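You operate a simulated robot arm through the tools that you are given. There is no shell and no other tool.

You are at the controls of a simulated robot arm. One attempt, no reset.

## Task
Measure the distance between the two holes of the block on the glass.
Fine: zero on the small hole, then read on the big one; leave the block on the glass; keep power, computer, light and zoom as set.

The check looks at the end state, three seconds after you hand in, the way a careful person would. Anything else that was tipped, shoved, dropped, spilled or broken makes it a failure.

## Robot
A 7-joint arm with a fingered hand, fixed in place. Base frame: the origin is on the floor under the middle of its stand, x ahead of it, y to its left, z up. Lengths are in m, angles in rad, forces in N, time in s.
It reaches about 1.228 m from its shoulder. Its first joint turns from -2.007 to 2.007 rad. Payload 5 kg.
The TCP is the grasp point between the finger pads, 0.032 m short of the fingertips. In the tool frame z runs along the fingers and y along their closing line. The gripper opens to 0.16 m; its body begins 0.089 m behind the TCP. The gripper is a hand of 4 fingers: y runs from the thumb to the fingers, the wrist lies at [0, 0, -0.267] in the tool frame.
Orientation is told as [roll, pitch, yaw] about the base's x, y, z axes, in that order, counted from this pose: with the fingers straight down and closing along the base's y, the tool's x points along the base's -x, its y along +y and its z along -z.

## Interface
- The arm moves only by the tool arm_command. Its argument "moves" is a list of rows, each a list of 6 numbers: the shift along the base's x, y, z in units of 20 mm (1.0 is 20 mm), then the turn, a rotation vector about the base's x, y, z in units of 8 degrees (1.0 is 8 degrees). In form: [[dx, dy, dz, rx, ry, rz], ...]. A call has 1 to 20 rows; each row shifts and turns the commanded pose from where the row before left it. A call with a number of a shift or a turn outside -1 to 1 is refused whole. Rows are played at 5 a second. More than 0.05 m and 0.15 rad between two rows, and nothing of the call is played. A pose out of reach is approached as far as the arm can. The call stops where the force on the tool passes 40 N (or 10 N more than at its start, if that is more) or the arm is blocked; 0.2 s more then pass. In this call time passes only in rows, and 0.2 s behind the last. The reply holds the time, the measured pose of the TCP, the force on the tool along the base axes, the opening and the grip force, in the units named above and with some noise, with the torque about the TCP (base axes, N m) and any sound that the robot's microphone picked up.
- Cameras (640 x 400 px; columns grow to the right, rows downward): "scene" is fixed at [0.0496, 0.5012, 1.5393]; the picture's right is [-0.82, -0.57, 0.00], its down [-0.21, 0.31, -0.93] and it looks along [0.53, -0.76, -0.37] (base axes); focal length 312 px, centre (320, 200). "wrist" rides on the gripper at [0.08, -0.004, -0.114] in the tool frame; the picture's right is [0.05, 1.00, 0.00], its down [-0.82, 0.04, -0.58] and it looks along [-0.58, 0.03, 0.82] (tool axes); focal length 265 px, centre (320, 200). There is no depth. A picture from a camera that has moved, and an enlarged one, comes with that camera's place and axes in the base frame and with its lens.
- snapshot(camera): a new picture of that camera. The clock stands still meanwhile.
- move_column(by): slides the trunk up (or, below 0, down) by that many m; the arm rides with it, the base frame stays. It gives what a move gives, with no picture.
- move_fingers(finger1, finger2, finger3, thumb_bend): sets how far each is bent, from 0 (flat) to 100 (curled in); at 30 the hand is open as for a grip, at 70 the pads meet at the TCP. One left out holds its place. A second passes; each finger stops where it meets its share of the squeeze, and holds until it gets a number again. It is the only way to open and close the hand. It gives what a move gives, with no picture; readings hold the bend of each and the force on the fingers (four entries, about 0 where the hand has none), thumb and palm.
- inspect(camera, box): a new picture of the part [left, top, right, bottom] of that camera's present view, enlarged. The clock stands still meanwhile.
- sign_off(): hands the job in; it is judged then, once.

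Places have to be worked out from the pictures, the camera data and where the tool is seen. Open the gripper and draw the arm clear of the work before you hand the job in, unless the task says otherwise.

The tools are called after ">>>" as a command line: name --pt "numbers of a row" for each row, then --argument value for the rest, lists and objects as JSON in quotes. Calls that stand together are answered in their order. arm_command: Moves the arm, as the interface text tells. Its arguments: {"type":"object","properties":{"moves":{"type":"array","items":{"type":"array","items":{"type":"number"}}}},"required":["moves"]} The other tools are called the same way: move_column (by) moves the trunk up or down; move_fingers (finger1, finger2, finger3, thumb_bend) moves the fingers one by one; snapshot (camera) takes a picture; inspect (camera, box) takes an enlarged picture of a part of a camera's view; sign_off () hands the job in.

At the start:

```text
t: 0.0
ee_pos: [0.5755, -0.4194, 1.278]
tool_rot: [0.0, 0.0, 0.0]
contact_force: [0.1, 0.0, 0.1]
moment: [0.01, 0.0, -0.03]
grip_width: 0.1598
grasp_force: 0.1
shape: jaw
bend: [30.0, 30.0, 30.0, 30.0]
finger forces: [0.0, 0.0, 0.0, 0.0, 0.0, 0.0]
trunk travel left (down, up): [-0.65, 0.34]
```

scene: 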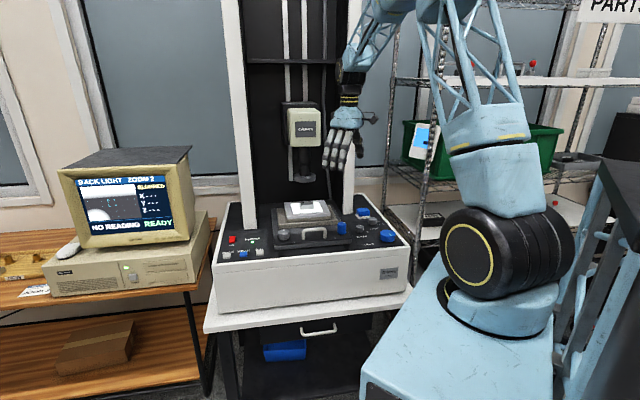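
wrist: 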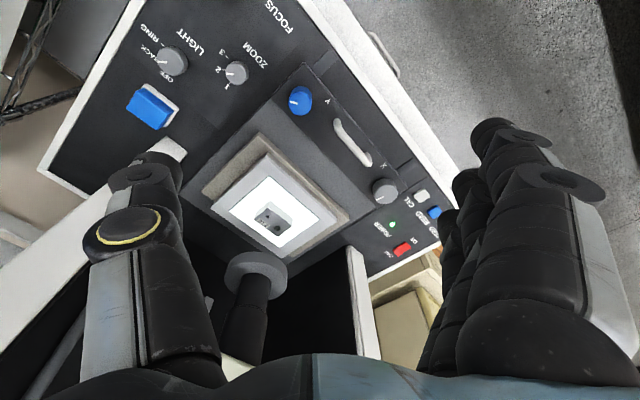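

I see a video measuring machine with a stage, knobs X and Y, light/zoom/focus knobs and buttons, and a monitor on the left. I'll look closer at each before moving.

>>> inspect --camera "scene" --box '[50, 150, 210, 250]'

>>> inspect --camera "scene" --box '[210, 190, 410, 315]'

>>> inspect --camera "wrist" --box '[180, 60, 460, 280]'

>>> inspect --camera "wrist" --box '[100, 0, 340, 150]'

```text
4.00 times, centred on (130, 200) of scene
camera zoom: at [0.0496, 0.5012, 1.5393], right [-0.82, -0.57, 0.0], down [-0.21, 0.31, -0.93], along [0.53, -0.76, -0.37], focal length 1248 px, centre (1080, 200)
```

zoom: 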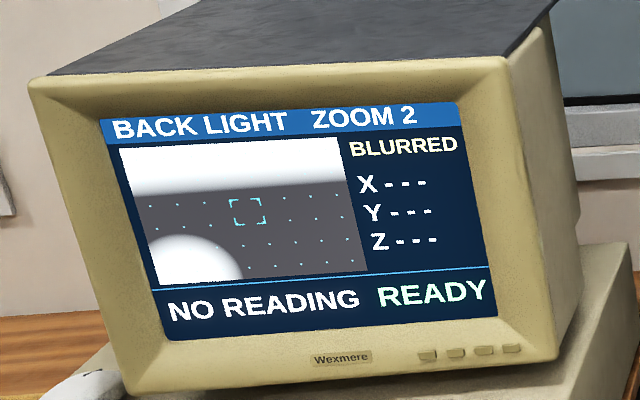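

```text
3.20 times, centred on (310, 252) of scene
camera zoom: at [0.0496, 0.5012, 1.5393], right [-0.82, -0.57, 0.0], down [-0.21, 0.31, -0.93], along [0.53, -0.76, -0.37], focal length 998 px, centre (352, 32)
```

zoom: 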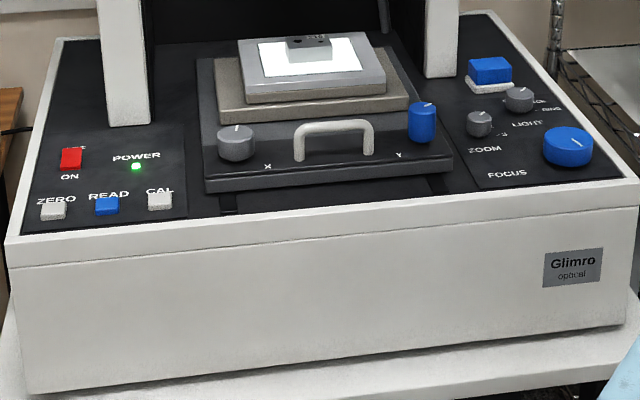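

```text
1.82 times, centred on (320, 170) of wrist
camera zoom: at [0.4949, -0.4242, 1.3939], right [-0.05, 1.0, 0.0], down [0.82, 0.04, 0.58], along [0.58, 0.03, -0.82], focal length 483 px, centre (320, 254)
```

zoom: 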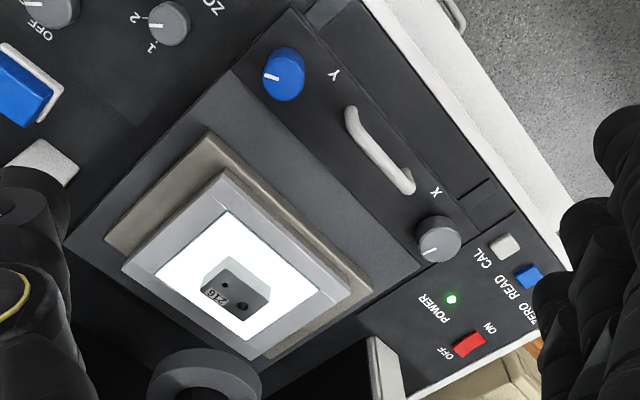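

```text
2.67 times, centred on (220, 75) of wrist
camera zoom: at [0.4949, -0.4242, 1.3939], right [-0.05, 1.0, 0.0], down [0.82, 0.04, 0.58], along [0.58, 0.03, -0.82], focal length 708 px, centre (587, 533)
```

zoom: 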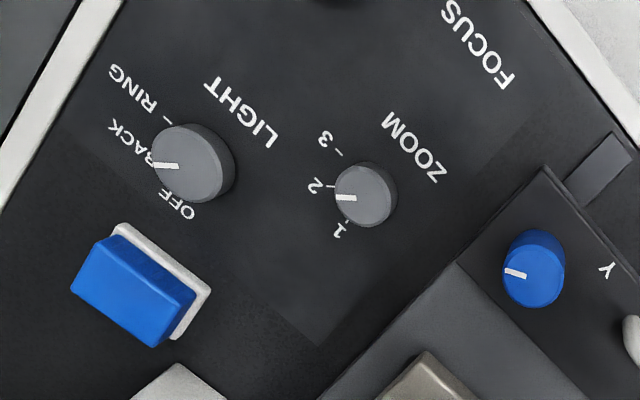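

Stage knobs X (grey) and Y (blue), a big blue FOCUS knob, and ZERO/READ/CAL buttons are visible. I take closer enlargements for geometry and shapes.

>>> inspect --camera "scene" --box '[264, 195, 360, 255]'

>>> inspect --camera "scene" --box '[210, 222, 290, 272]'

>>> inspect --camera "scene" --box '[340, 195, 420, 255]'

>>> inspect --camera "wrist" --box '[220, 60, 320, 122]'

>>> inspect --camera "wrist" --box '[220, 170, 320, 250]'

>>> inspect --camera "wrist" --box '[350, 160, 450, 270]'

```text
6.67 times, centred on (312, 225) of scene
camera zoom: at [0.0496, 0.5012, 1.5393], right [-0.82, -0.57, 0.0], down [-0.21, 0.31, -0.93], along [0.53, -0.76, -0.37], focal length 2080 px, centre (373, 33)
```

zoom: 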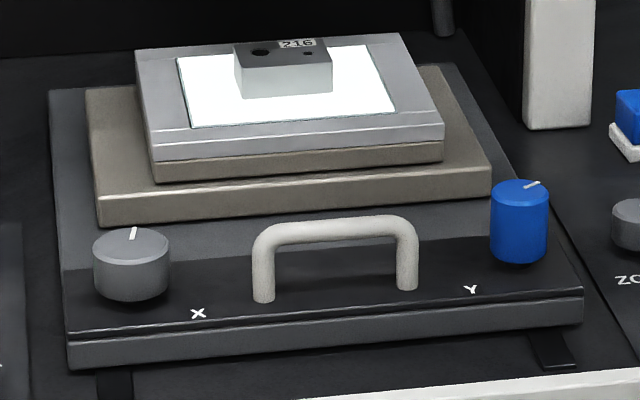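

```text
8.00 times, centred on (250, 247) of scene
camera zoom: at [0.0496, 0.5012, 1.5393], right [-0.82, -0.57, 0.0], down [-0.21, 0.31, -0.93], along [0.53, -0.76, -0.37], focal length 2496 px, centre (880, -176)
```

zoom: 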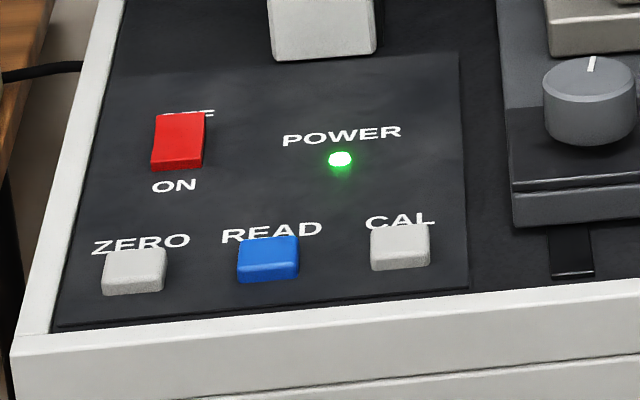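

```text
6.67 times, centred on (380, 225) of scene
camera zoom: at [0.0496, 0.5012, 1.5393], right [-0.82, -0.57, 0.0], down [-0.21, 0.31, -0.93], along [0.53, -0.76, -0.37], focal length 2080 px, centre (-80, 33)
```

zoom: 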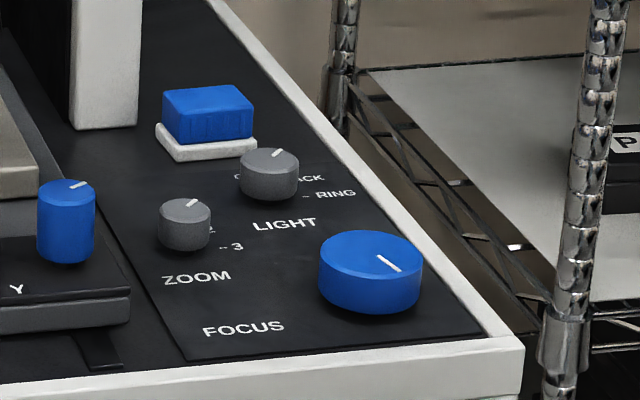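

```text
6.40 times, centred on (270, 91) of wrist
camera zoom: at [0.4949, -0.4242, 1.3939], right [-0.05, 1.0, 0.0], down [0.82, 0.04, 0.58], along [0.58, 0.03, -0.82], focal length 1699 px, centre (640, 898)
```

zoom: 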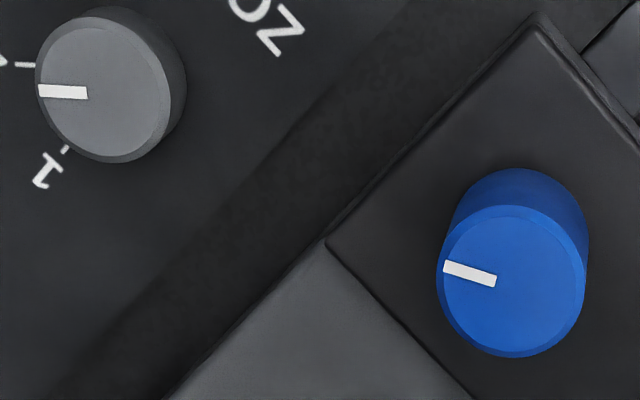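

```text
5.00 times, centred on (270, 210) of wrist
camera zoom: at [0.4949, -0.4242, 1.3939], right [-0.05, 1.0, 0.0], down [0.82, 0.04, 0.58], along [0.58, 0.03, -0.82], focal length 1327 px, centre (570, 150)
```

zoom: 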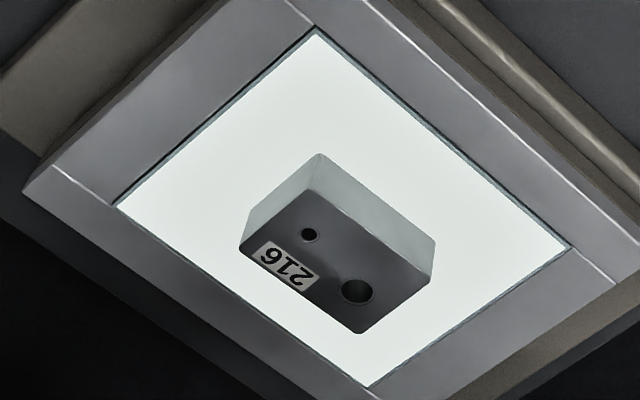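

```text
3.64 times, centred on (400, 215) of wrist
camera zoom: at [0.4949, -0.4242, 1.3939], right [-0.05, 1.0, 0.0], down [0.82, 0.04, 0.58], along [0.58, 0.03, -0.82], focal length 965 px, centre (29, 146)
```

zoom: 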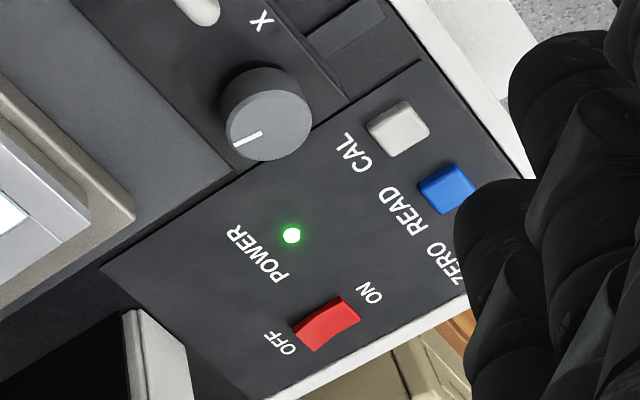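

Triangulating both cameras, the machine's left-right axis lies at 45°: X knob top ≈ (0.767,-0.287,0.983), Y knob ≈ (0.606,-0.448,0.995), FOCUS knob ≈ (0.467,-0.579,0.94), ZERO ≈ (0.885,-0.107), READ ≈ (0.842,-0.149). The screen says BLURRED, so I move first above the FOCUS knob, staying high.

>>> arm_command --pt "-0.678 -0.9975 0 0 0 0" --pt "-0.678 -0.9975 0 0 0 0" --pt "-0.678 -0.9975 0 0 0 0" --pt "-0.678 -0.9975 0 0 0 0" --pt "-0.678 -0.9975 0 0 0 0" --pt "-0.678 -0.9975 0 0 0 0" --pt "-0.678 -0.9975 0 0 0 0" --pt "-0.678 -0.9975 0 0 0 0" --pt "0 0 -0.95 0 0 0" --pt "0 0 -0.95 0 0 0" --pt "0 0 -0.95 0 0 0" --pt "0 0 -0.95 0 0 0" --pt "0 0 -0.95 0 0 0"

>>> snapshot --camera "wrist"

>>> snapshot --camera "scene"

```text
t: 2.8
ee_pos: [0.4668, -0.5798, 1.1849]
tool_rot: [0.001, 0.001, 0.0]
contact_force: [-0.3, -0.5, -0.7]
moment: [0.02, -0.03, 0.01]
grip_width: 0.1599
grasp_force: 0.0
shape: jaw
bend: [30.0, 30.0, 30.0, 30.0]
finger forces: [0.0, 0.1, 0.0, 0.1, 0.1, 0.0]
trunk travel left (down, up): [-0.65, 0.34]
```

```text
taken
camera wrist: at [0.3858, -0.5844, 1.2999], right [-0.05, 1.0, 0.0], down [0.82, 0.04, 0.58], along [0.58, 0.03, -0.82], focal length 265 px, centre (320, 200)
```

wrist: 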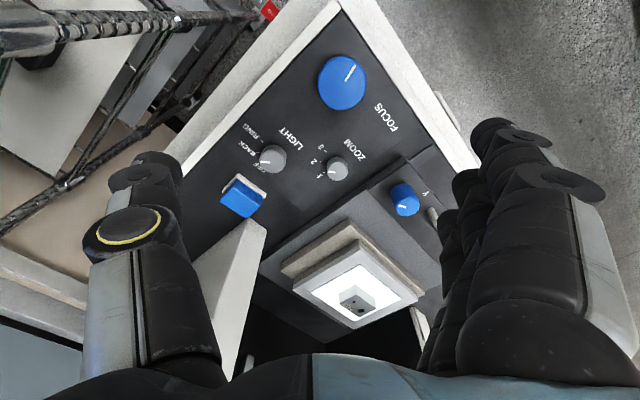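

```text
taken
```

scene: 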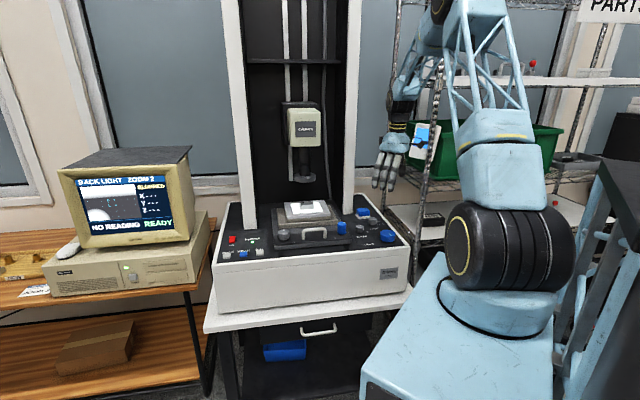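

The focus knob seems nearer (0.455,-0.552) with top z ≈ 0.95. I'll enlarge both views to refine this.

>>> inspect --camera "wrist" --box '[290, 40, 410, 115]'

>>> inspect --camera "scene" --box '[360, 215, 408, 245]'

>>> inspect --camera "wrist" --box '[200, 130, 360, 230]'

>>> inspect --camera "wrist" --box '[290, 220, 430, 330]'

```text
5.33 times, centred on (350, 78) of wrist
camera zoom: at [0.3858, -0.5844, 1.2999], right [-0.05, 1.0, 0.0], down [0.82, 0.04, 0.58], along [0.58, 0.03, -0.82], focal length 1416 px, centre (160, 853)
```

zoom: 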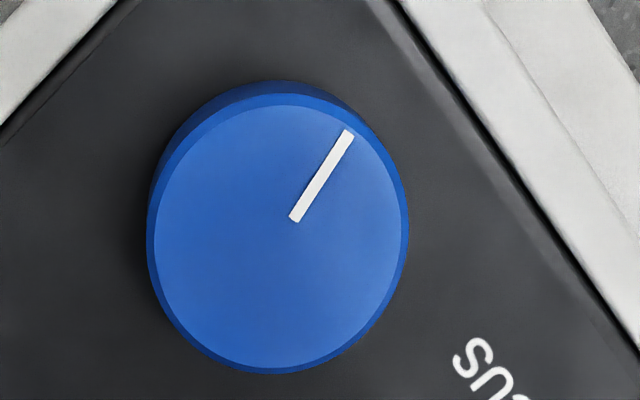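

```text
13.33 times, centred on (384, 230) of scene
camera zoom: at [0.0496, 0.5012, 1.5393], right [-0.82, -0.57, 0.0], down [-0.21, 0.31, -0.93], along [0.53, -0.76, -0.37], focal length 4160 px, centre (-533, -200)
```

zoom: 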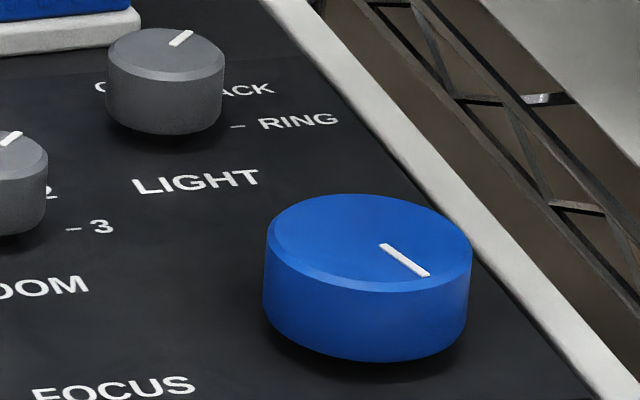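

```text
4.00 times, centred on (280, 180) of wrist
camera zoom: at [0.3858, -0.5844, 1.2999], right [-0.05, 1.0, 0.0], down [0.82, 0.04, 0.58], along [0.58, 0.03, -0.82], focal length 1062 px, centre (480, 280)
```

zoom: 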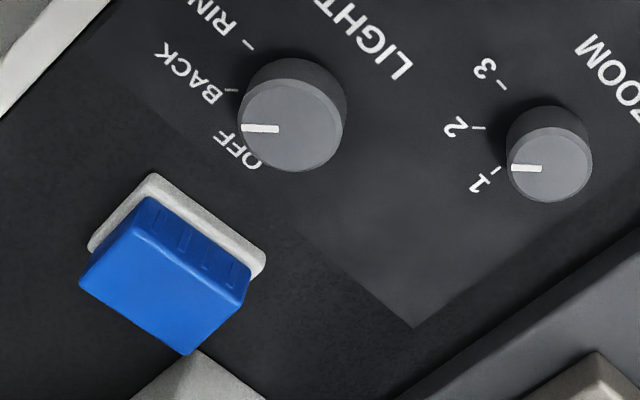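

```text
3.64 times, centred on (360, 275) of wrist
camera zoom: at [0.3858, -0.5844, 1.2999], right [-0.05, 1.0, 0.0], down [0.82, 0.04, 0.58], along [0.58, 0.03, -0.82], focal length 965 px, centre (174, -73)
```

zoom: 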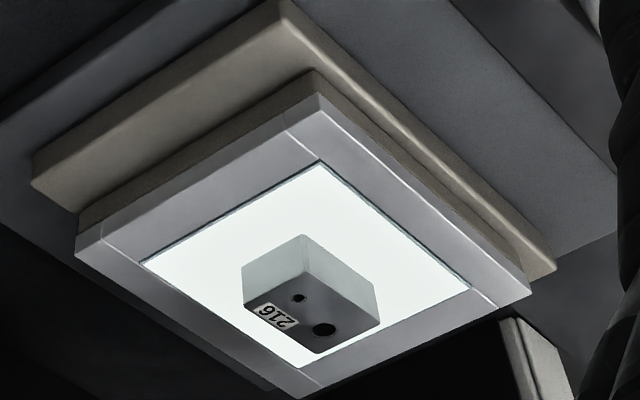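

Refined focus-knob centre is (0.457,-0.5535), top z ≈ 0.953, diameter ≈ 61 mm. I pre-close the fingers somewhat so they clear the rim, centre over it and lower to just above.

>>> move_fingers --finger1 42 --finger2 42 --finger3 42 --thumb_bend 42

>>> arm_command --pt "-0.245 0.66 0 0 0 0" --pt "-0.245 0.66 -0.5 0 0 0" --pt "0 0 -1 0 0 0" --pt "0 0 -1 0 0 0" --pt "0 0 -1 0 0 0" --pt "0 0 -1 0 0 0" --pt "0 0 -1 0 0 0" --pt "0 0 -1 0 0 0" --pt "0 0 -1 0 0 0" --pt "0 0 -0.75 0 0 0"

>>> snapshot --camera "wrist"

>>> inspect --camera "scene" --box '[330, 165, 426, 250]'

```text
t: 3.8
ee_pos: [0.4667, -0.579, 1.186]
tool_rot: [-0.001, 0.0, 0.0]
contact_force: [-0.3, 0.3, 0.0]
moment: [-0.01, 0.01, 0.03]
grip_width: 0.1241
grasp_force: 0.0
shape: fingers
bend: [42.0, 42.0, 42.0, 42.0]
finger forces: [0.0, 0.0, 0.0, 0.1, 0.0, 0.0]
trunk travel left (down, up): [-0.65, 0.34]
```

```text
t: 6.0
ee_pos: [0.4572, -0.5537, 1.0193]
tool_rot: [0.0, 0.0, 0.001]
contact_force: [0.0, 0.1, 0.3]
moment: [-0.01, 0.03, 0.02]
grip_width: 0.1241
grasp_force: 0.1
shape: fingers
bend: [42.0, 42.0, 42.0, 42.0]
finger forces: [0.1, 0.0, 0.0, 0.0, 0.0, 0.0]
trunk travel left (down, up): [-0.65, 0.34]
```

```text
taken
camera wrist: at [0.377, -0.5585, 1.1342], right [-0.05, 1.0, 0.0], down [0.82, 0.04, 0.58], along [0.58, 0.03, -0.82], focal length 265 px, centre (320, 200)
```

wrist: 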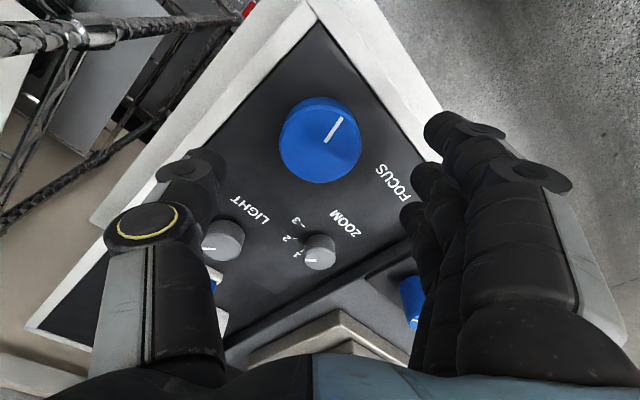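

```text
4.71 times, centred on (378, 208) of scene
camera zoom: at [0.0496, 0.5012, 1.5393], right [-0.82, -0.57, 0.0], down [-0.21, 0.31, -0.93], along [0.53, -0.76, -0.37], focal length 1468 px, centre (47, 165)
```

zoom: 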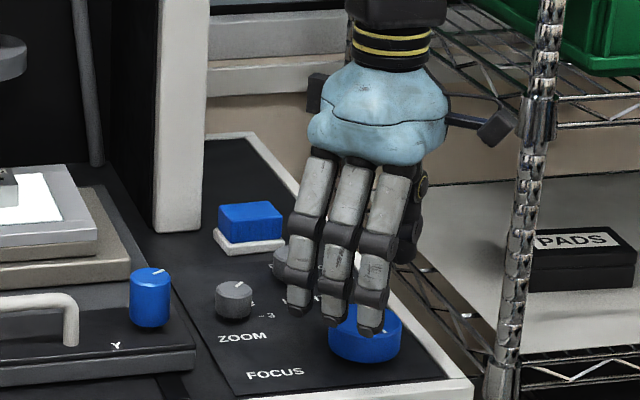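

The hand is centred over the focus knob with fingers straddling it. I lower to TCP z ≈ 0.972 so tips overlap the knob's side, then close gently.

>>> arm_command --pt "0 0 -0.8 0 0 0" --pt "0 0 -0.8 0 0 0" --pt "0 0 -0.75 0 0 0"

>>> move_fingers --finger1 57 --finger2 57 --finger3 57 --thumb_bend 57

>>> snapshot --camera "wrist"

>>> inspect --camera "scene" --box '[340, 185, 420, 245]'

```text
t: 6.8
ee_pos: [0.4585, -0.5528, 0.9719]
tool_rot: [0.0, -0.001, 0.0]
contact_force: [0.1, -0.4, 0.7]
moment: [-0.01, -0.03, 0.0]
grip_width: 0.124
grasp_force: 0.1
shape: fingers
bend: [42.0, 42.0, 42.0, 42.0]
finger forces: [0.0, 0.0, 0.1, 0.0, 0.1, 0.0]
trunk travel left (down, up): [-0.65, 0.34]
```

```text
t: 7.8
ee_pos: [0.4579, -0.5532, 0.9728]
tool_rot: [0.001, 0.001, -0.001]
contact_force: [-0.1, -0.5, 0.2]
moment: [0.03, -0.02, 0.01]
grip_width: 0.0698
grasp_force: 1.0
shape: fingers
bend: [56.0, 55.0, 56.0, 56.0]
finger forces: [0.0, 0.7, 0.0, 0.0, 1.0, 0.0]
trunk travel left (down, up): [-0.65, 0.34]
```

```text
taken
camera wrist: at [0.3767, -0.5583, 1.0869], right [-0.05, 1.0, 0.0], down [0.82, 0.04, 0.58], along [0.58, 0.03, -0.82], focal length 265 px, centre (320, 200)
```

wrist: 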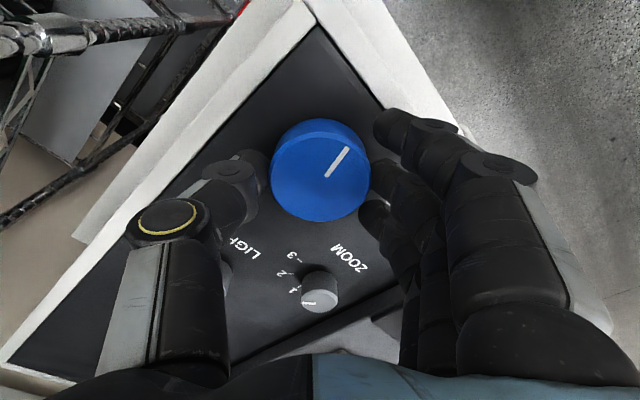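

```text
6.67 times, centred on (380, 215) of scene
camera zoom: at [0.0496, 0.5012, 1.5393], right [-0.82, -0.57, 0.0], down [-0.21, 0.31, -0.93], along [0.53, -0.76, -0.37], focal length 2080 px, centre (-80, 100)
```

zoom: 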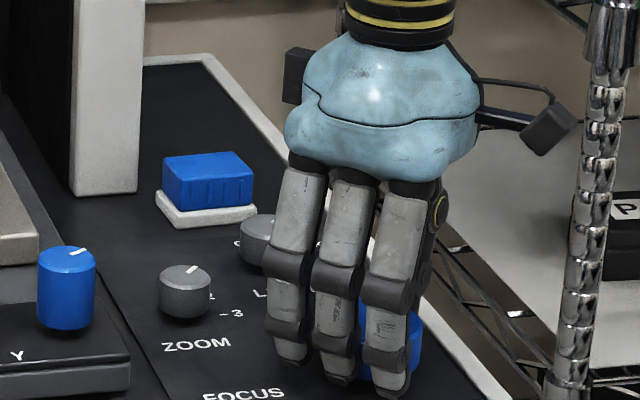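

Finger 2 and thumb already touch the knob at bend ~55. I squeeze more for a firm hold.

>>> move_fingers --finger1 62 --finger2 64 --finger3 62 --thumb_bend 64

>>> inspect --camera "scene" --box '[50, 150, 210, 250]'

```text
t: 8.8
ee_pos: [0.4569, -0.5548, 0.971]
tool_rot: [-0.001, -0.001, 0.001]
contact_force: [1.2, -5.5, -2.4]
moment: [-0.09, 0.01, -0.02]
grip_width: 0.0569
grasp_force: 10.0
shape: fingers
bend: [62.0, 56.0, 62.0, 60.0]
finger forces: [0.2, 6.0, 0.3, 0.0, 12.7, 0.0]
trunk travel left (down, up): [-0.65, 0.34]
```

```text
4.00 times, centred on (130, 200) of scene
camera zoom: at [0.0496, 0.5012, 1.5393], right [-0.82, -0.57, 0.0], down [-0.21, 0.31, -0.93], along [0.53, -0.76, -0.37], focal length 1248 px, centre (1080, 200)
```

zoom: 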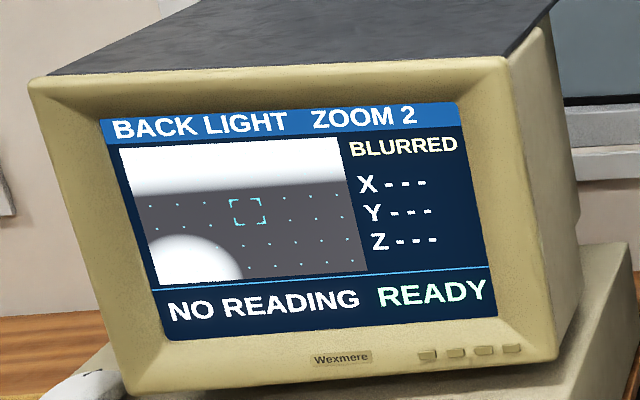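

Firm grip (~10 N). I turn the knob by +24° (counter-clockwise from above) and look at the screen.

>>> arm_command --pt "0 0 0 0 0 0.6" --pt "0 0 0 0 0 0.6" --pt "0 0 0 0 0 0.6" --pt "0 0 0 0 0 0.6" --pt "0 0 0 0 0 0.6"

>>> inspect --camera "scene" --box '[50, 150, 210, 250]'

>>> snapshot --camera "wrist"

```text
t: 10.0
ee_pos: [0.4577, -0.5538, 0.9712]
tool_rot: [0.002, 0.001, 0.421]
contact_force: [3.7, -6.1, 0.5]
moment: [-0.15, -0.09, -0.04]
grip_width: 0.057
grasp_force: 9.7
shape: fingers
bend: [62.0, 56.0, 62.0, 60.0]
finger forces: [0.0, 5.9, 0.1, 0.0, 13.1, 0.1]
trunk travel left (down, up): [-0.65, 0.34]
```

```text
4.00 times, centred on (130, 200) of scene
camera zoom: at [0.0496, 0.5012, 1.5393], right [-0.82, -0.57, 0.0], down [-0.21, 0.31, -0.93], along [0.53, -0.76, -0.37], focal length 1248 px, centre (1080, 200)
```

zoom: 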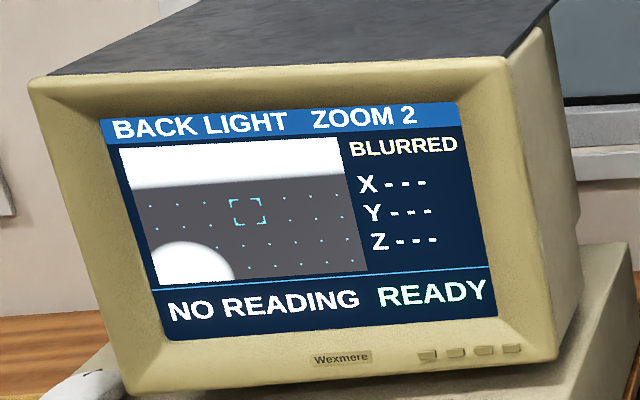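

```text
taken
camera wrist: at [0.3853, -0.5908, 1.0865], right [-0.46, 0.89, 0.0], down [0.73, 0.37, 0.58], along [0.51, 0.26, -0.82], focal length 265 px, centre (320, 200)
```

wrist: 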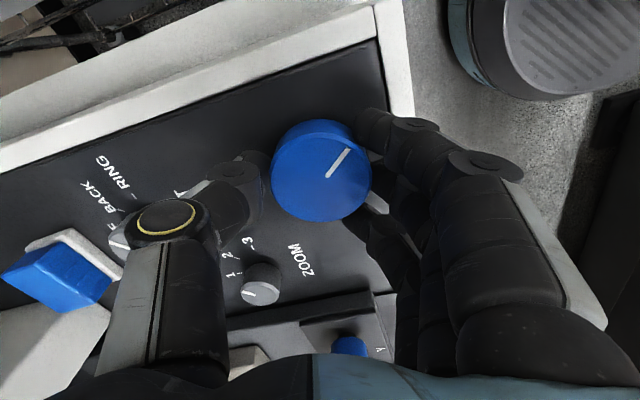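

The edges got clearly sharper, so this direction is right. I turn another ~16° and check.

>>> arm_command --pt "0 0 0 0 0 0.5" --pt "0 0 0 0 0 0.5" --pt "0 0 0 0 0 0.5" --pt "0 0 0 0 0 0.5"

>>> inspect --camera "scene" --box '[70, 170, 182, 240]'

```text
t: 11.0
ee_pos: [0.458, -0.5542, 0.9721]
tool_rot: [0.001, 0.0, 0.701]
contact_force: [4.8, -4.9, 1.2]
moment: [-0.14, -0.09, -0.06]
grip_width: 0.0569
grasp_force: 9.4
shape: fingers
bend: [62.0, 56.0, 62.0, 60.0]
finger forces: [0.1, 6.1, 0.2, 0.0, 13.0, 0.0]
trunk travel left (down, up): [-0.65, 0.34]
```

```text
5.71 times, centred on (126, 205) of scene
camera zoom: at [0.0496, 0.5012, 1.5393], right [-0.82, -0.57, 0.0], down [-0.21, 0.31, -0.93], along [0.53, -0.76, -0.37], focal length 1783 px, centre (1429, 171)
```

zoom: 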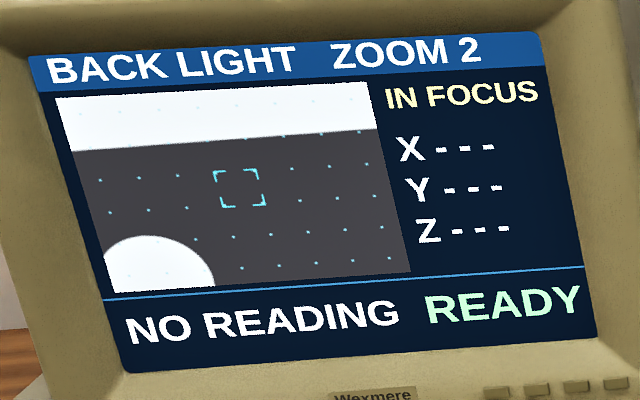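

The screen now says IN FOCUS, and the visible circle is the edge of the big hole (lower left). I release the focus knob carefully and lift off.

>>> move_fingers --finger1 45 --finger2 45 --finger3 45 --thumb_bend 45

>>> arm_command --pt "0 0 0.5 0 0 0" --pt "0 0 1 0 0 0" --pt "0 0 1 0 0 0" --pt "0 0 1 0 0 0" --pt "0 0 1 0 0 0"

>>> inspect --camera "scene" --box '[70, 170, 182, 240]'

>>> inspect --camera "scene" --box '[264, 195, 360, 255]'

>>> snapshot --camera "wrist"

```text
t: 12.0
ee_pos: [0.4574, -0.5546, 0.9734]
tool_rot: [0.0, 0.001, 0.698]
contact_force: [-0.3, 0.1, 0.8]
moment: [0.02, -0.03, -0.01]
grip_width: 0.1101
grasp_force: 0.0
shape: fingers
bend: [45.0, 45.0, 45.0, 45.0]
finger forces: [0.0, 0.0, 0.1, 0.0, 0.1, 0.1]
trunk travel left (down, up): [-0.65, 0.34]
```

```text
t: 13.2
ee_pos: [0.457, -0.5517, 1.063]
tool_rot: [0.0, -0.001, 0.698]
contact_force: [-0.3, 0.4, -0.3]
moment: [0.0, 0.05, 0.02]
grip_width: 0.1104
grasp_force: 0.1
shape: fingers
bend: [45.0, 45.0, 45.0, 45.0]
finger forces: [0.1, 0.0, 0.1, 0.0, 0.1, 0.1]
trunk travel left (down, up): [-0.65, 0.34]
```

```text
5.71 times, centred on (126, 205) of scene
camera zoom: at [0.0496, 0.5012, 1.5393], right [-0.82, -0.57, 0.0], down [-0.21, 0.31, -0.93], along [0.53, -0.76, -0.37], focal length 1783 px, centre (1429, 171)
```

zoom: 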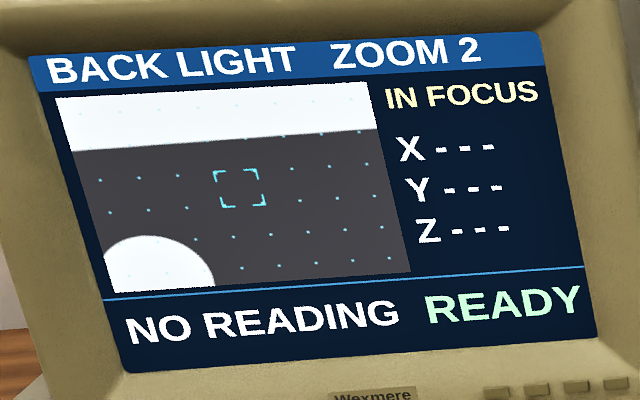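

```text
6.67 times, centred on (312, 225) of scene
camera zoom: at [0.0496, 0.5012, 1.5393], right [-0.82, -0.57, 0.0], down [-0.21, 0.31, -0.93], along [0.53, -0.76, -0.37], focal length 2080 px, centre (373, 33)
```

zoom: 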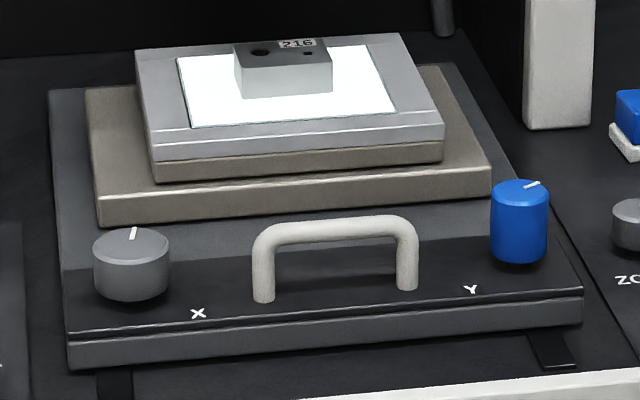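

```text
taken
camera wrist: at [0.3979, -0.6071, 1.1771], right [-0.68, 0.73, 0.0], down [0.6, 0.56, 0.58], along [0.42, 0.39, -0.82], focal length 265 px, centre (320, 200)
```

wrist: 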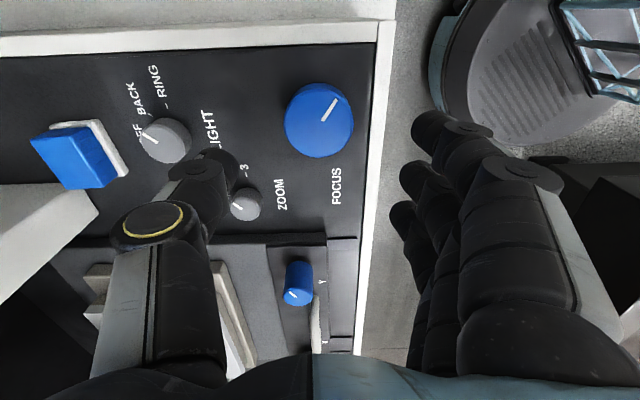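

Focus held. Next I move above the Y knob (0.606,-0.448) with yaw 45° so the fingers are on the operator's side and the thumb in the gap behind it.

>>> arm_command --pt "0 0 0.8 0 0 0.31" --pt "0.828 0.578 0.5 0 0 0.31" --pt "0.828 0.578 0 0 0 0" --pt "0.828 0.578 0 0 0 0" --pt "0.828 0.578 0 0 0 0" --pt "0.828 0.578 0 0 0 0" --pt "0.828 0.578 0 0 0 0" --pt "0.828 0.578 0 0 0 0" --pt "0.828 0.578 0 0 0 0" --pt "0.828 0.578 0 0 0 0"

>>> snapshot --camera "wrist"

>>> snapshot --camera "scene"

```text
t: 15.4
ee_pos: [0.607, -0.4479, 1.0887]
tool_rot: [0.0, 0.0, 0.783]
contact_force: [0.1, 0.2, -0.3]
moment: [-0.04, 0.02, 0.0]
grip_width: 0.1106
grasp_force: 0.0
shape: fingers
bend: [45.0, 45.0, 45.0, 45.0]
finger forces: [0.0, 0.1, 0.1, 0.1, 0.0, 0.1]
trunk travel left (down, up): [-0.65, 0.34]
```

```text
taken
camera wrist: at [0.5525, -0.5082, 1.2037], right [-0.74, 0.67, 0.0], down [0.55, 0.61, 0.58], along [0.39, 0.43, -0.82], focal length 265 px, centre (320, 200)
```

wrist: 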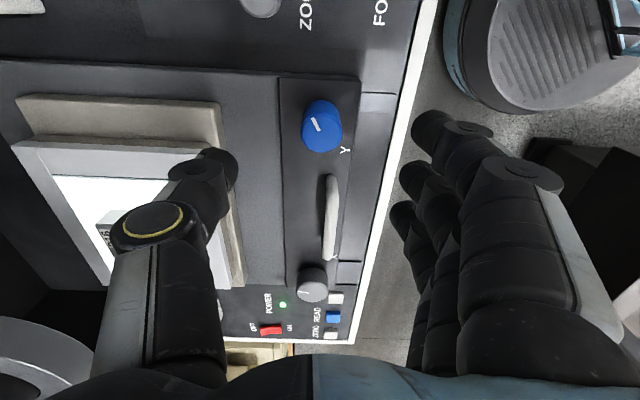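

```text
taken
```

scene: 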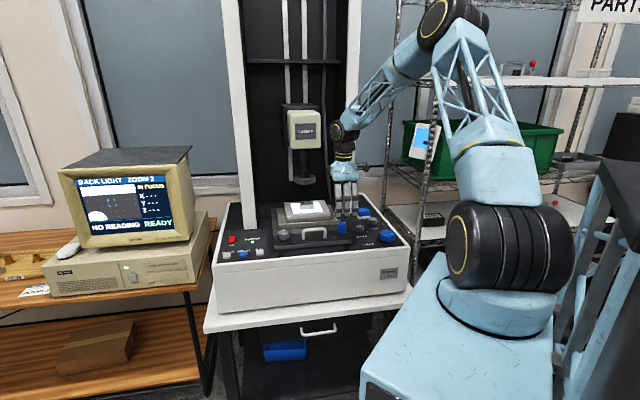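

The projected knob position matches; let me enlarge to confirm centring before lowering.

>>> inspect --camera "wrist" --box '[280, 85, 376, 145]'

>>> inspect --camera "scene" --box '[300, 170, 396, 250]'

```text
6.67 times, centred on (328, 115) of wrist
camera zoom: at [0.5525, -0.5082, 1.2037], right [-0.74, 0.67, 0.0], down [0.55, 0.61, 0.58], along [0.39, 0.43, -0.82], focal length 1769 px, centre (267, 767)
```

zoom: 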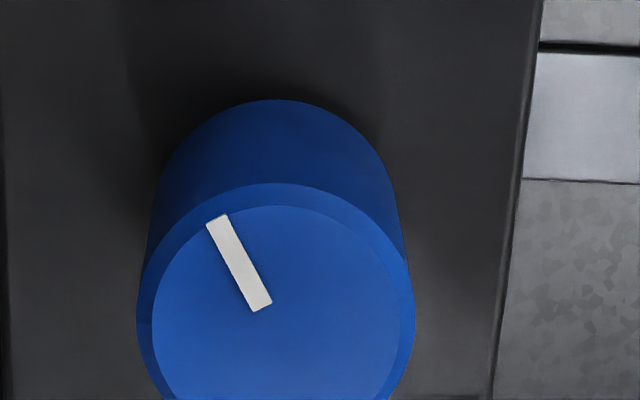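

```text
5.00 times, centred on (348, 210) of scene
camera zoom: at [0.0496, 0.5012, 1.5393], right [-0.82, -0.57, 0.0], down [-0.21, 0.31, -0.93], along [0.53, -0.76, -0.37], focal length 1560 px, centre (180, 150)
```

zoom: 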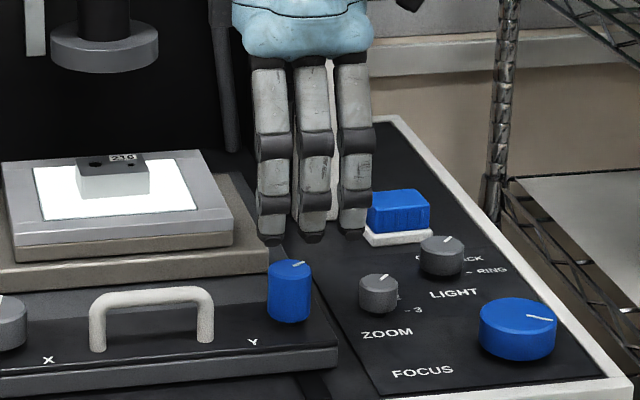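

Centring is good (knob radius ≈ 17 mm). I narrow the hand to bend 55 so the thumb clears the platform, then lower around the knob.

>>> move_fingers --finger1 55 --finger2 55 --finger3 55 --thumb_bend 55

>>> arm_command --pt "0 0 -0.867 0 0 0" --pt "0 0 -0.867 0 0 0" --pt "0 0 -0.867 0 0 0" --pt "0 0 -0.867 0 0 0" --pt "0 0 -0.867 0 0 0"

>>> snapshot --camera "wrist"

>>> inspect --camera "scene" --box '[300, 185, 380, 245]'

```text
t: 16.4
ee_pos: [0.6061, -0.4494, 1.089]
tool_rot: [0.001, -0.001, 0.784]
contact_force: [0.2, -0.6, -0.5]
moment: [0.0, 0.05, 0.01]
grip_width: 0.0726
grasp_force: 0.0
shape: fingers
bend: [55.0, 55.0, 55.0, 55.0]
finger forces: [0.0, 0.0, 0.0, 0.0, 0.0, 0.0]
trunk travel left (down, up): [-0.65, 0.34]
```

```text
t: 17.6
ee_pos: [0.6064, -0.4485, 1.0021]
tool_rot: [0.001, 0.001, 0.786]
contact_force: [0.0, 0.8, 0.4]
moment: [0.01, 0.03, 0.03]
grip_width: 0.0726
grasp_force: 0.1
shape: fingers
bend: [55.0, 55.0, 55.0, 55.0]
finger forces: [0.1, 0.0, 0.1, 0.1, 0.1, 0.0]
trunk travel left (down, up): [-0.65, 0.34]
```

```text
taken
camera wrist: at [0.5523, -0.5088, 1.1176], right [-0.74, 0.67, 0.0], down [0.55, 0.61, 0.58], along [0.39, 0.43, -0.82], focal length 265 px, centre (320, 200)
```

wrist: 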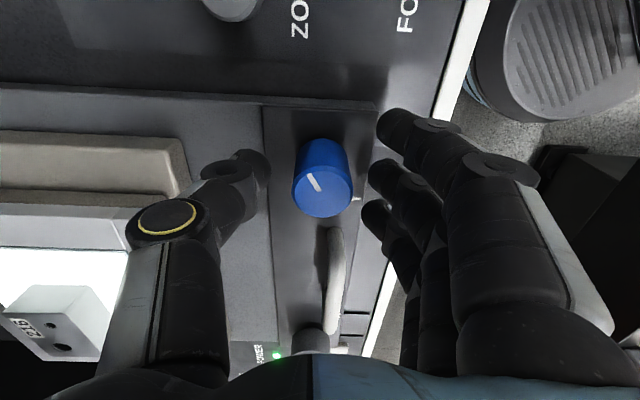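

```text
6.67 times, centred on (340, 215) of scene
camera zoom: at [0.0496, 0.5012, 1.5393], right [-0.82, -0.57, 0.0], down [-0.21, 0.31, -0.93], along [0.53, -0.76, -0.37], focal length 2080 px, centre (187, 100)
```

zoom: 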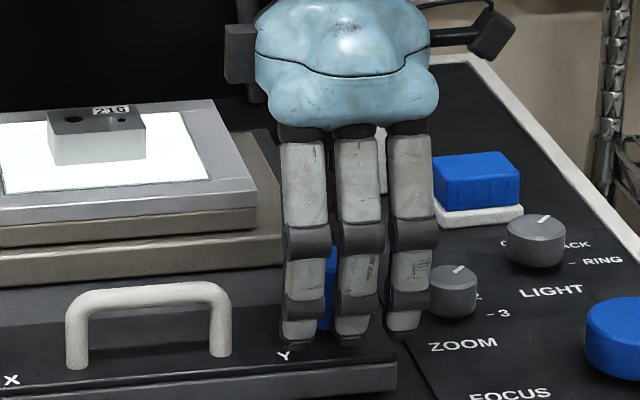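

Fingers straddle the Y knob with clearance. Closing finger 2 and thumb on it, with the outer fingers alongside.

>>> move_fingers --finger1 62 --finger2 72 --finger3 62 --thumb_bend 72

>>> snapshot --camera "wrist"

>>> inspect --camera "scene" --box '[70, 170, 182, 240]'

```text
t: 18.6
ee_pos: [0.608, -0.4489, 1.0027]
tool_rot: [0.001, 0.001, 0.785]
contact_force: [5.3, -5.2, -5.4]
moment: [0.02, 0.0, 0.0]
grip_width: 0.044
grasp_force: 10.3
shape: fingers
bend: [62.0, 62.0, 62.0, 67.0]
finger forces: [0.0, 7.2, 0.0, 0.0, 13.6, 0.0]
trunk travel left (down, up): [-0.65, 0.34]
```

```text
taken
camera wrist: at [0.5528, -0.5093, 1.1173], right [-0.74, 0.67, 0.0], down [0.55, 0.61, 0.58], along [0.39, 0.43, -0.82], focal length 265 px, centre (320, 200)
```

wrist: 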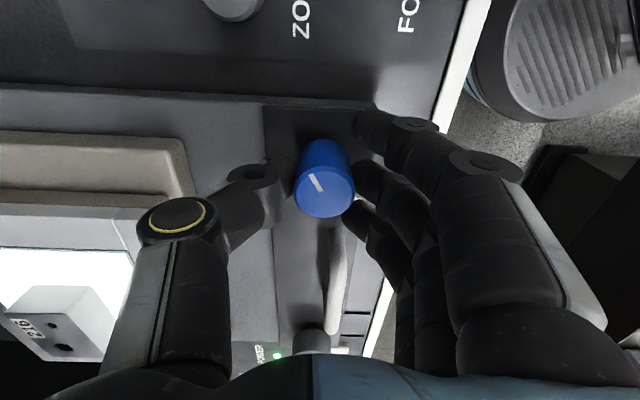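

```text
5.71 times, centred on (126, 205) of scene
camera zoom: at [0.0496, 0.5012, 1.5393], right [-0.82, -0.57, 0.0], down [-0.21, 0.31, -0.93], along [0.53, -0.76, -0.37], focal length 1783 px, centre (1429, 171)
```

zoom: 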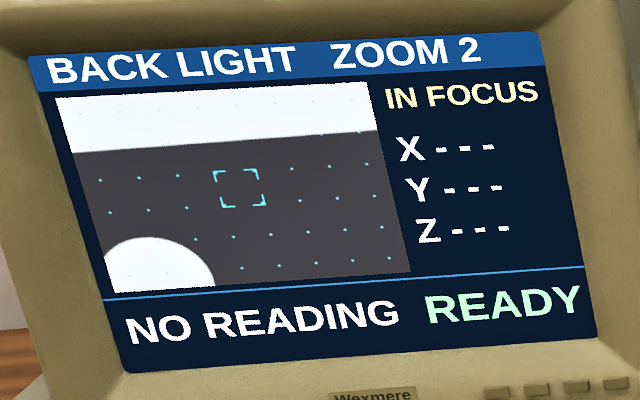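

Gripped at ~10 N; picture unchanged so far. I turn the Y knob +24° as a test.

>>> arm_command --pt "0 0 0 0 0 0.6" --pt "0 0 0 0 0 0.6" --pt "0 0 0 0 0 0.6" --pt "0 0 0 0 0 0.6" --pt "0 0 0 0 0 0.6"

>>> inspect --camera "scene" --box '[70, 170, 182, 240]'

>>> snapshot --camera "wrist"

```text
t: 19.8
ee_pos: [0.6069, -0.4495, 1.0013]
tool_rot: [-0.001, 0.0, 1.205]
contact_force: [7.1, 1.4, 0.1]
moment: [0.07, -0.07, -0.09]
grip_width: 0.0439
grasp_force: 10.9
shape: fingers
bend: [62.0, 62.0, 62.0, 67.0]
finger forces: [0.0, 8.1, 0.0, 0.1, 14.0, 0.0]
trunk travel left (down, up): [-0.65, 0.34]
```

```text
5.71 times, centred on (126, 205) of scene
camera zoom: at [0.0496, 0.5012, 1.5393], right [-0.82, -0.57, 0.0], down [-0.21, 0.31, -0.93], along [0.53, -0.76, -0.37], focal length 1783 px, centre (1429, 171)
```

zoom: 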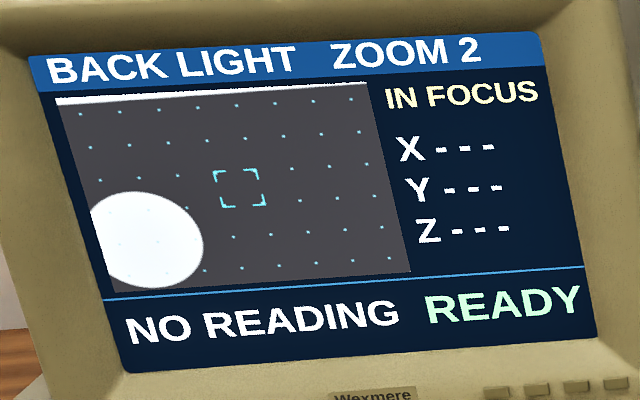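

```text
taken
camera wrist: at [0.5822, -0.5256, 1.1169], right [-0.95, 0.31, 0.0], down [0.25, 0.78, 0.58], along [0.18, 0.55, -0.82], focal length 265 px, centre (320, 200)
```

wrist: 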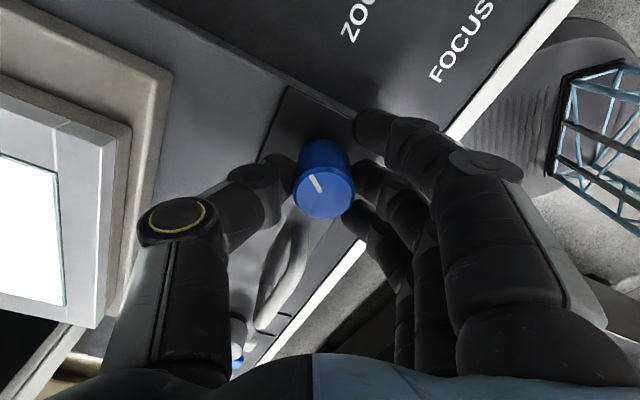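

+24° moved the image up by about a quarter of the view height; the full big hole is now visible at left. The small hole should be ~30 mm right and a bit lower, so I turn Y another +24°.

>>> arm_command --pt "0 0 0 0 0 0.6" --pt "0 0 0 0 0 0.6" --pt "0 0 0 0 0 0.6" --pt "0 0 0 0 0 0.6" --pt "0 0 0 0 0 0.6"

>>> inspect --camera "scene" --box '[70, 170, 182, 240]'

>>> snapshot --camera "wrist"

```text
t: 21.2
ee_pos: [0.6075, -0.4609, 1.0228]
tool_rot: [-0.007, 0.04, 1.618]
contact_force: [-7.0, -4.8, 16.7]
moment: [-0.04, 0.29, 0.09]
grip_width: 0.0264
grasp_force: 10.1
shape: fingers
bend: [62.0, 65.0, 62.0, 77.0]
finger forces: [0.1, 4.6, 0.0, 0.0, 15.3, 0.1]
trunk travel left (down, up): [-0.65, 0.34]
stopped in row 5: the force on the tool passed its limit at 81 N (the readings are from after the stop); the commanded pose is now the measured one
```

```text
5.71 times, centred on (126, 205) of scene
camera zoom: at [0.0496, 0.5012, 1.5393], right [-0.82, -0.57, 0.0], down [-0.21, 0.31, -0.93], along [0.53, -0.76, -0.37], focal length 1783 px, centre (1429, 171)
```

zoom: 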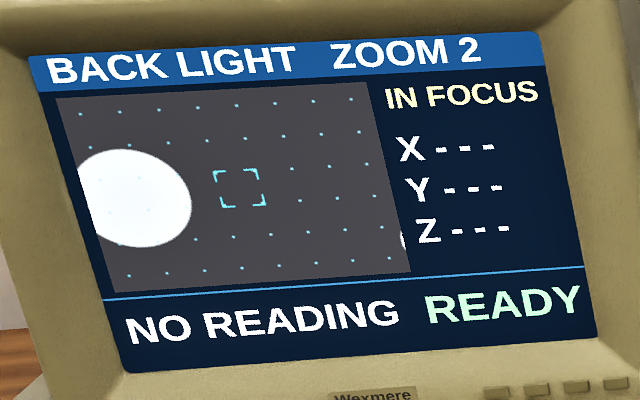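

```text
taken
camera wrist: at [0.6135, -0.538, 1.1401], right [-1.0, -0.1, 0.0], down [-0.09, 0.83, 0.55], along [-0.05, 0.54, -0.84], focal length 265 px, centre (320, 200)
```

wrist: 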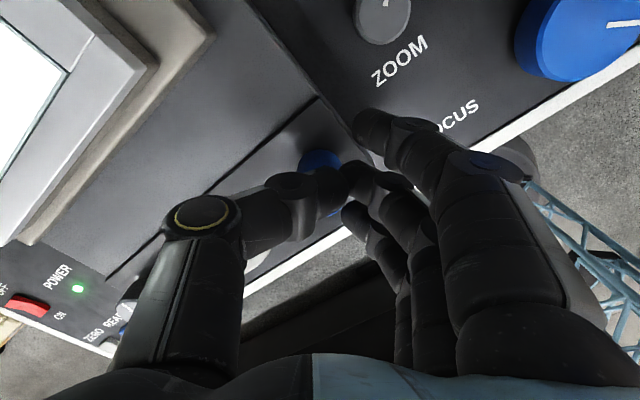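

The force limit tripped and the hand rode up about 2 cm. I check the scene to see what it met before moving on.

>>> snapshot --camera "scene"

>>> inspect --camera "scene" --box '[290, 175, 386, 250]'

```text
taken
```

scene: 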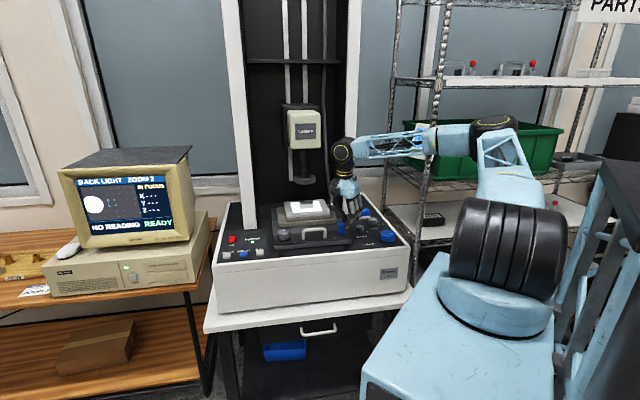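

```text
5.33 times, centred on (338, 212) of scene
camera zoom: at [0.0496, 0.5012, 1.5393], right [-0.82, -0.57, 0.0], down [-0.21, 0.31, -0.93], along [0.53, -0.76, -0.37], focal length 1664 px, centre (224, 133)
```

zoom: 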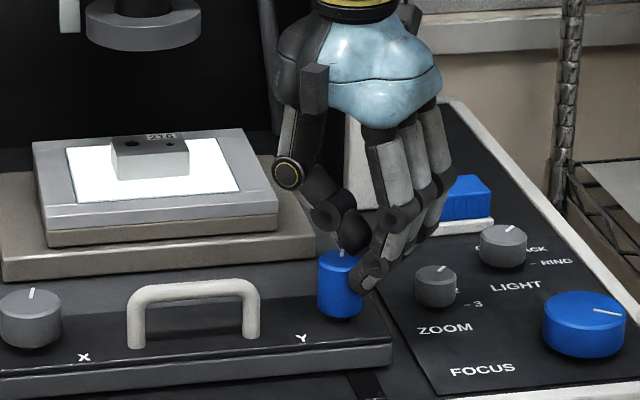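

The arm changed its elbow posture near a wrist limit and the hand slid off sideways; nothing appears displaced. I open a bit, and lift straight off.

>>> move_fingers --finger1 52 --finger2 52 --finger3 52 --thumb_bend 52

>>> arm_command --pt "0 0 0.5 0 0 0" --pt "0 0 1 0 0 0" --pt "0 0 1 0 0 0" --pt "0 0 1 0 0 0" --pt "0 0 1 0 0 0"

>>> snapshot --camera "scene"

>>> inspect --camera "scene" --box '[70, 170, 182, 240]'

```text
t: 22.2
ee_pos: [0.608, -0.4593, 1.0222]
tool_rot: [-0.005, 0.036, 1.621]
contact_force: [-3.1, 0.6, 25.9]
moment: [0.22, 0.03, 0.06]
grip_width: 0.048
grasp_force: 12.8
shape: fingers
bend: [52.0, 52.0, 52.0, 84.0]
finger forces: [0.1, 0.0, 0.0, 0.1, 25.4, 0.1]
trunk travel left (down, up): [-0.65, 0.34]
```

```text
t: 23.4
ee_pos: [0.6107, -0.4603, 1.1091]
tool_rot: [-0.005, 0.039, 1.62]
contact_force: [-0.1, -0.2, -0.1]
moment: [-0.02, -0.02, 0.02]
grip_width: 0.0827
grasp_force: 0.0
shape: fingers
bend: [52.0, 52.0, 52.0, 52.0]
finger forces: [0.0, 0.0, 0.0, 0.0, 0.1, 0.1]
trunk travel left (down, up): [-0.65, 0.34]
```

```text
taken
```

scene: 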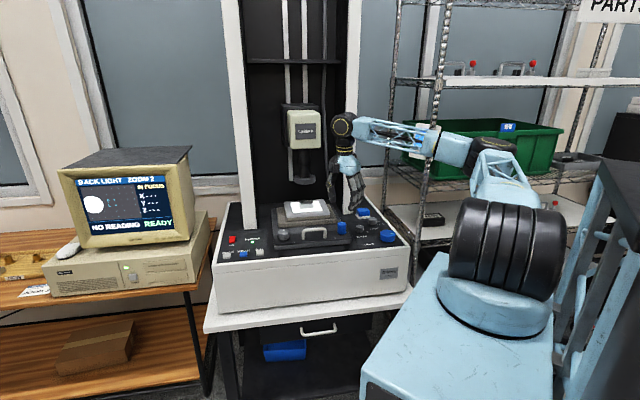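

```text
5.71 times, centred on (126, 205) of scene
camera zoom: at [0.0496, 0.5012, 1.5393], right [-0.82, -0.57, 0.0], down [-0.21, 0.31, -0.93], along [0.53, -0.76, -0.37], focal length 1783 px, centre (1429, 171)
```

zoom: 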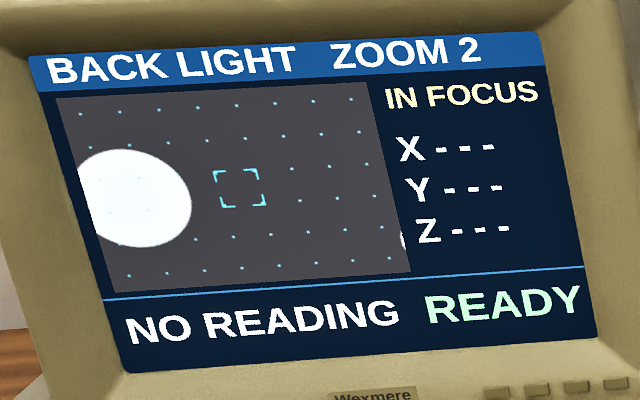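

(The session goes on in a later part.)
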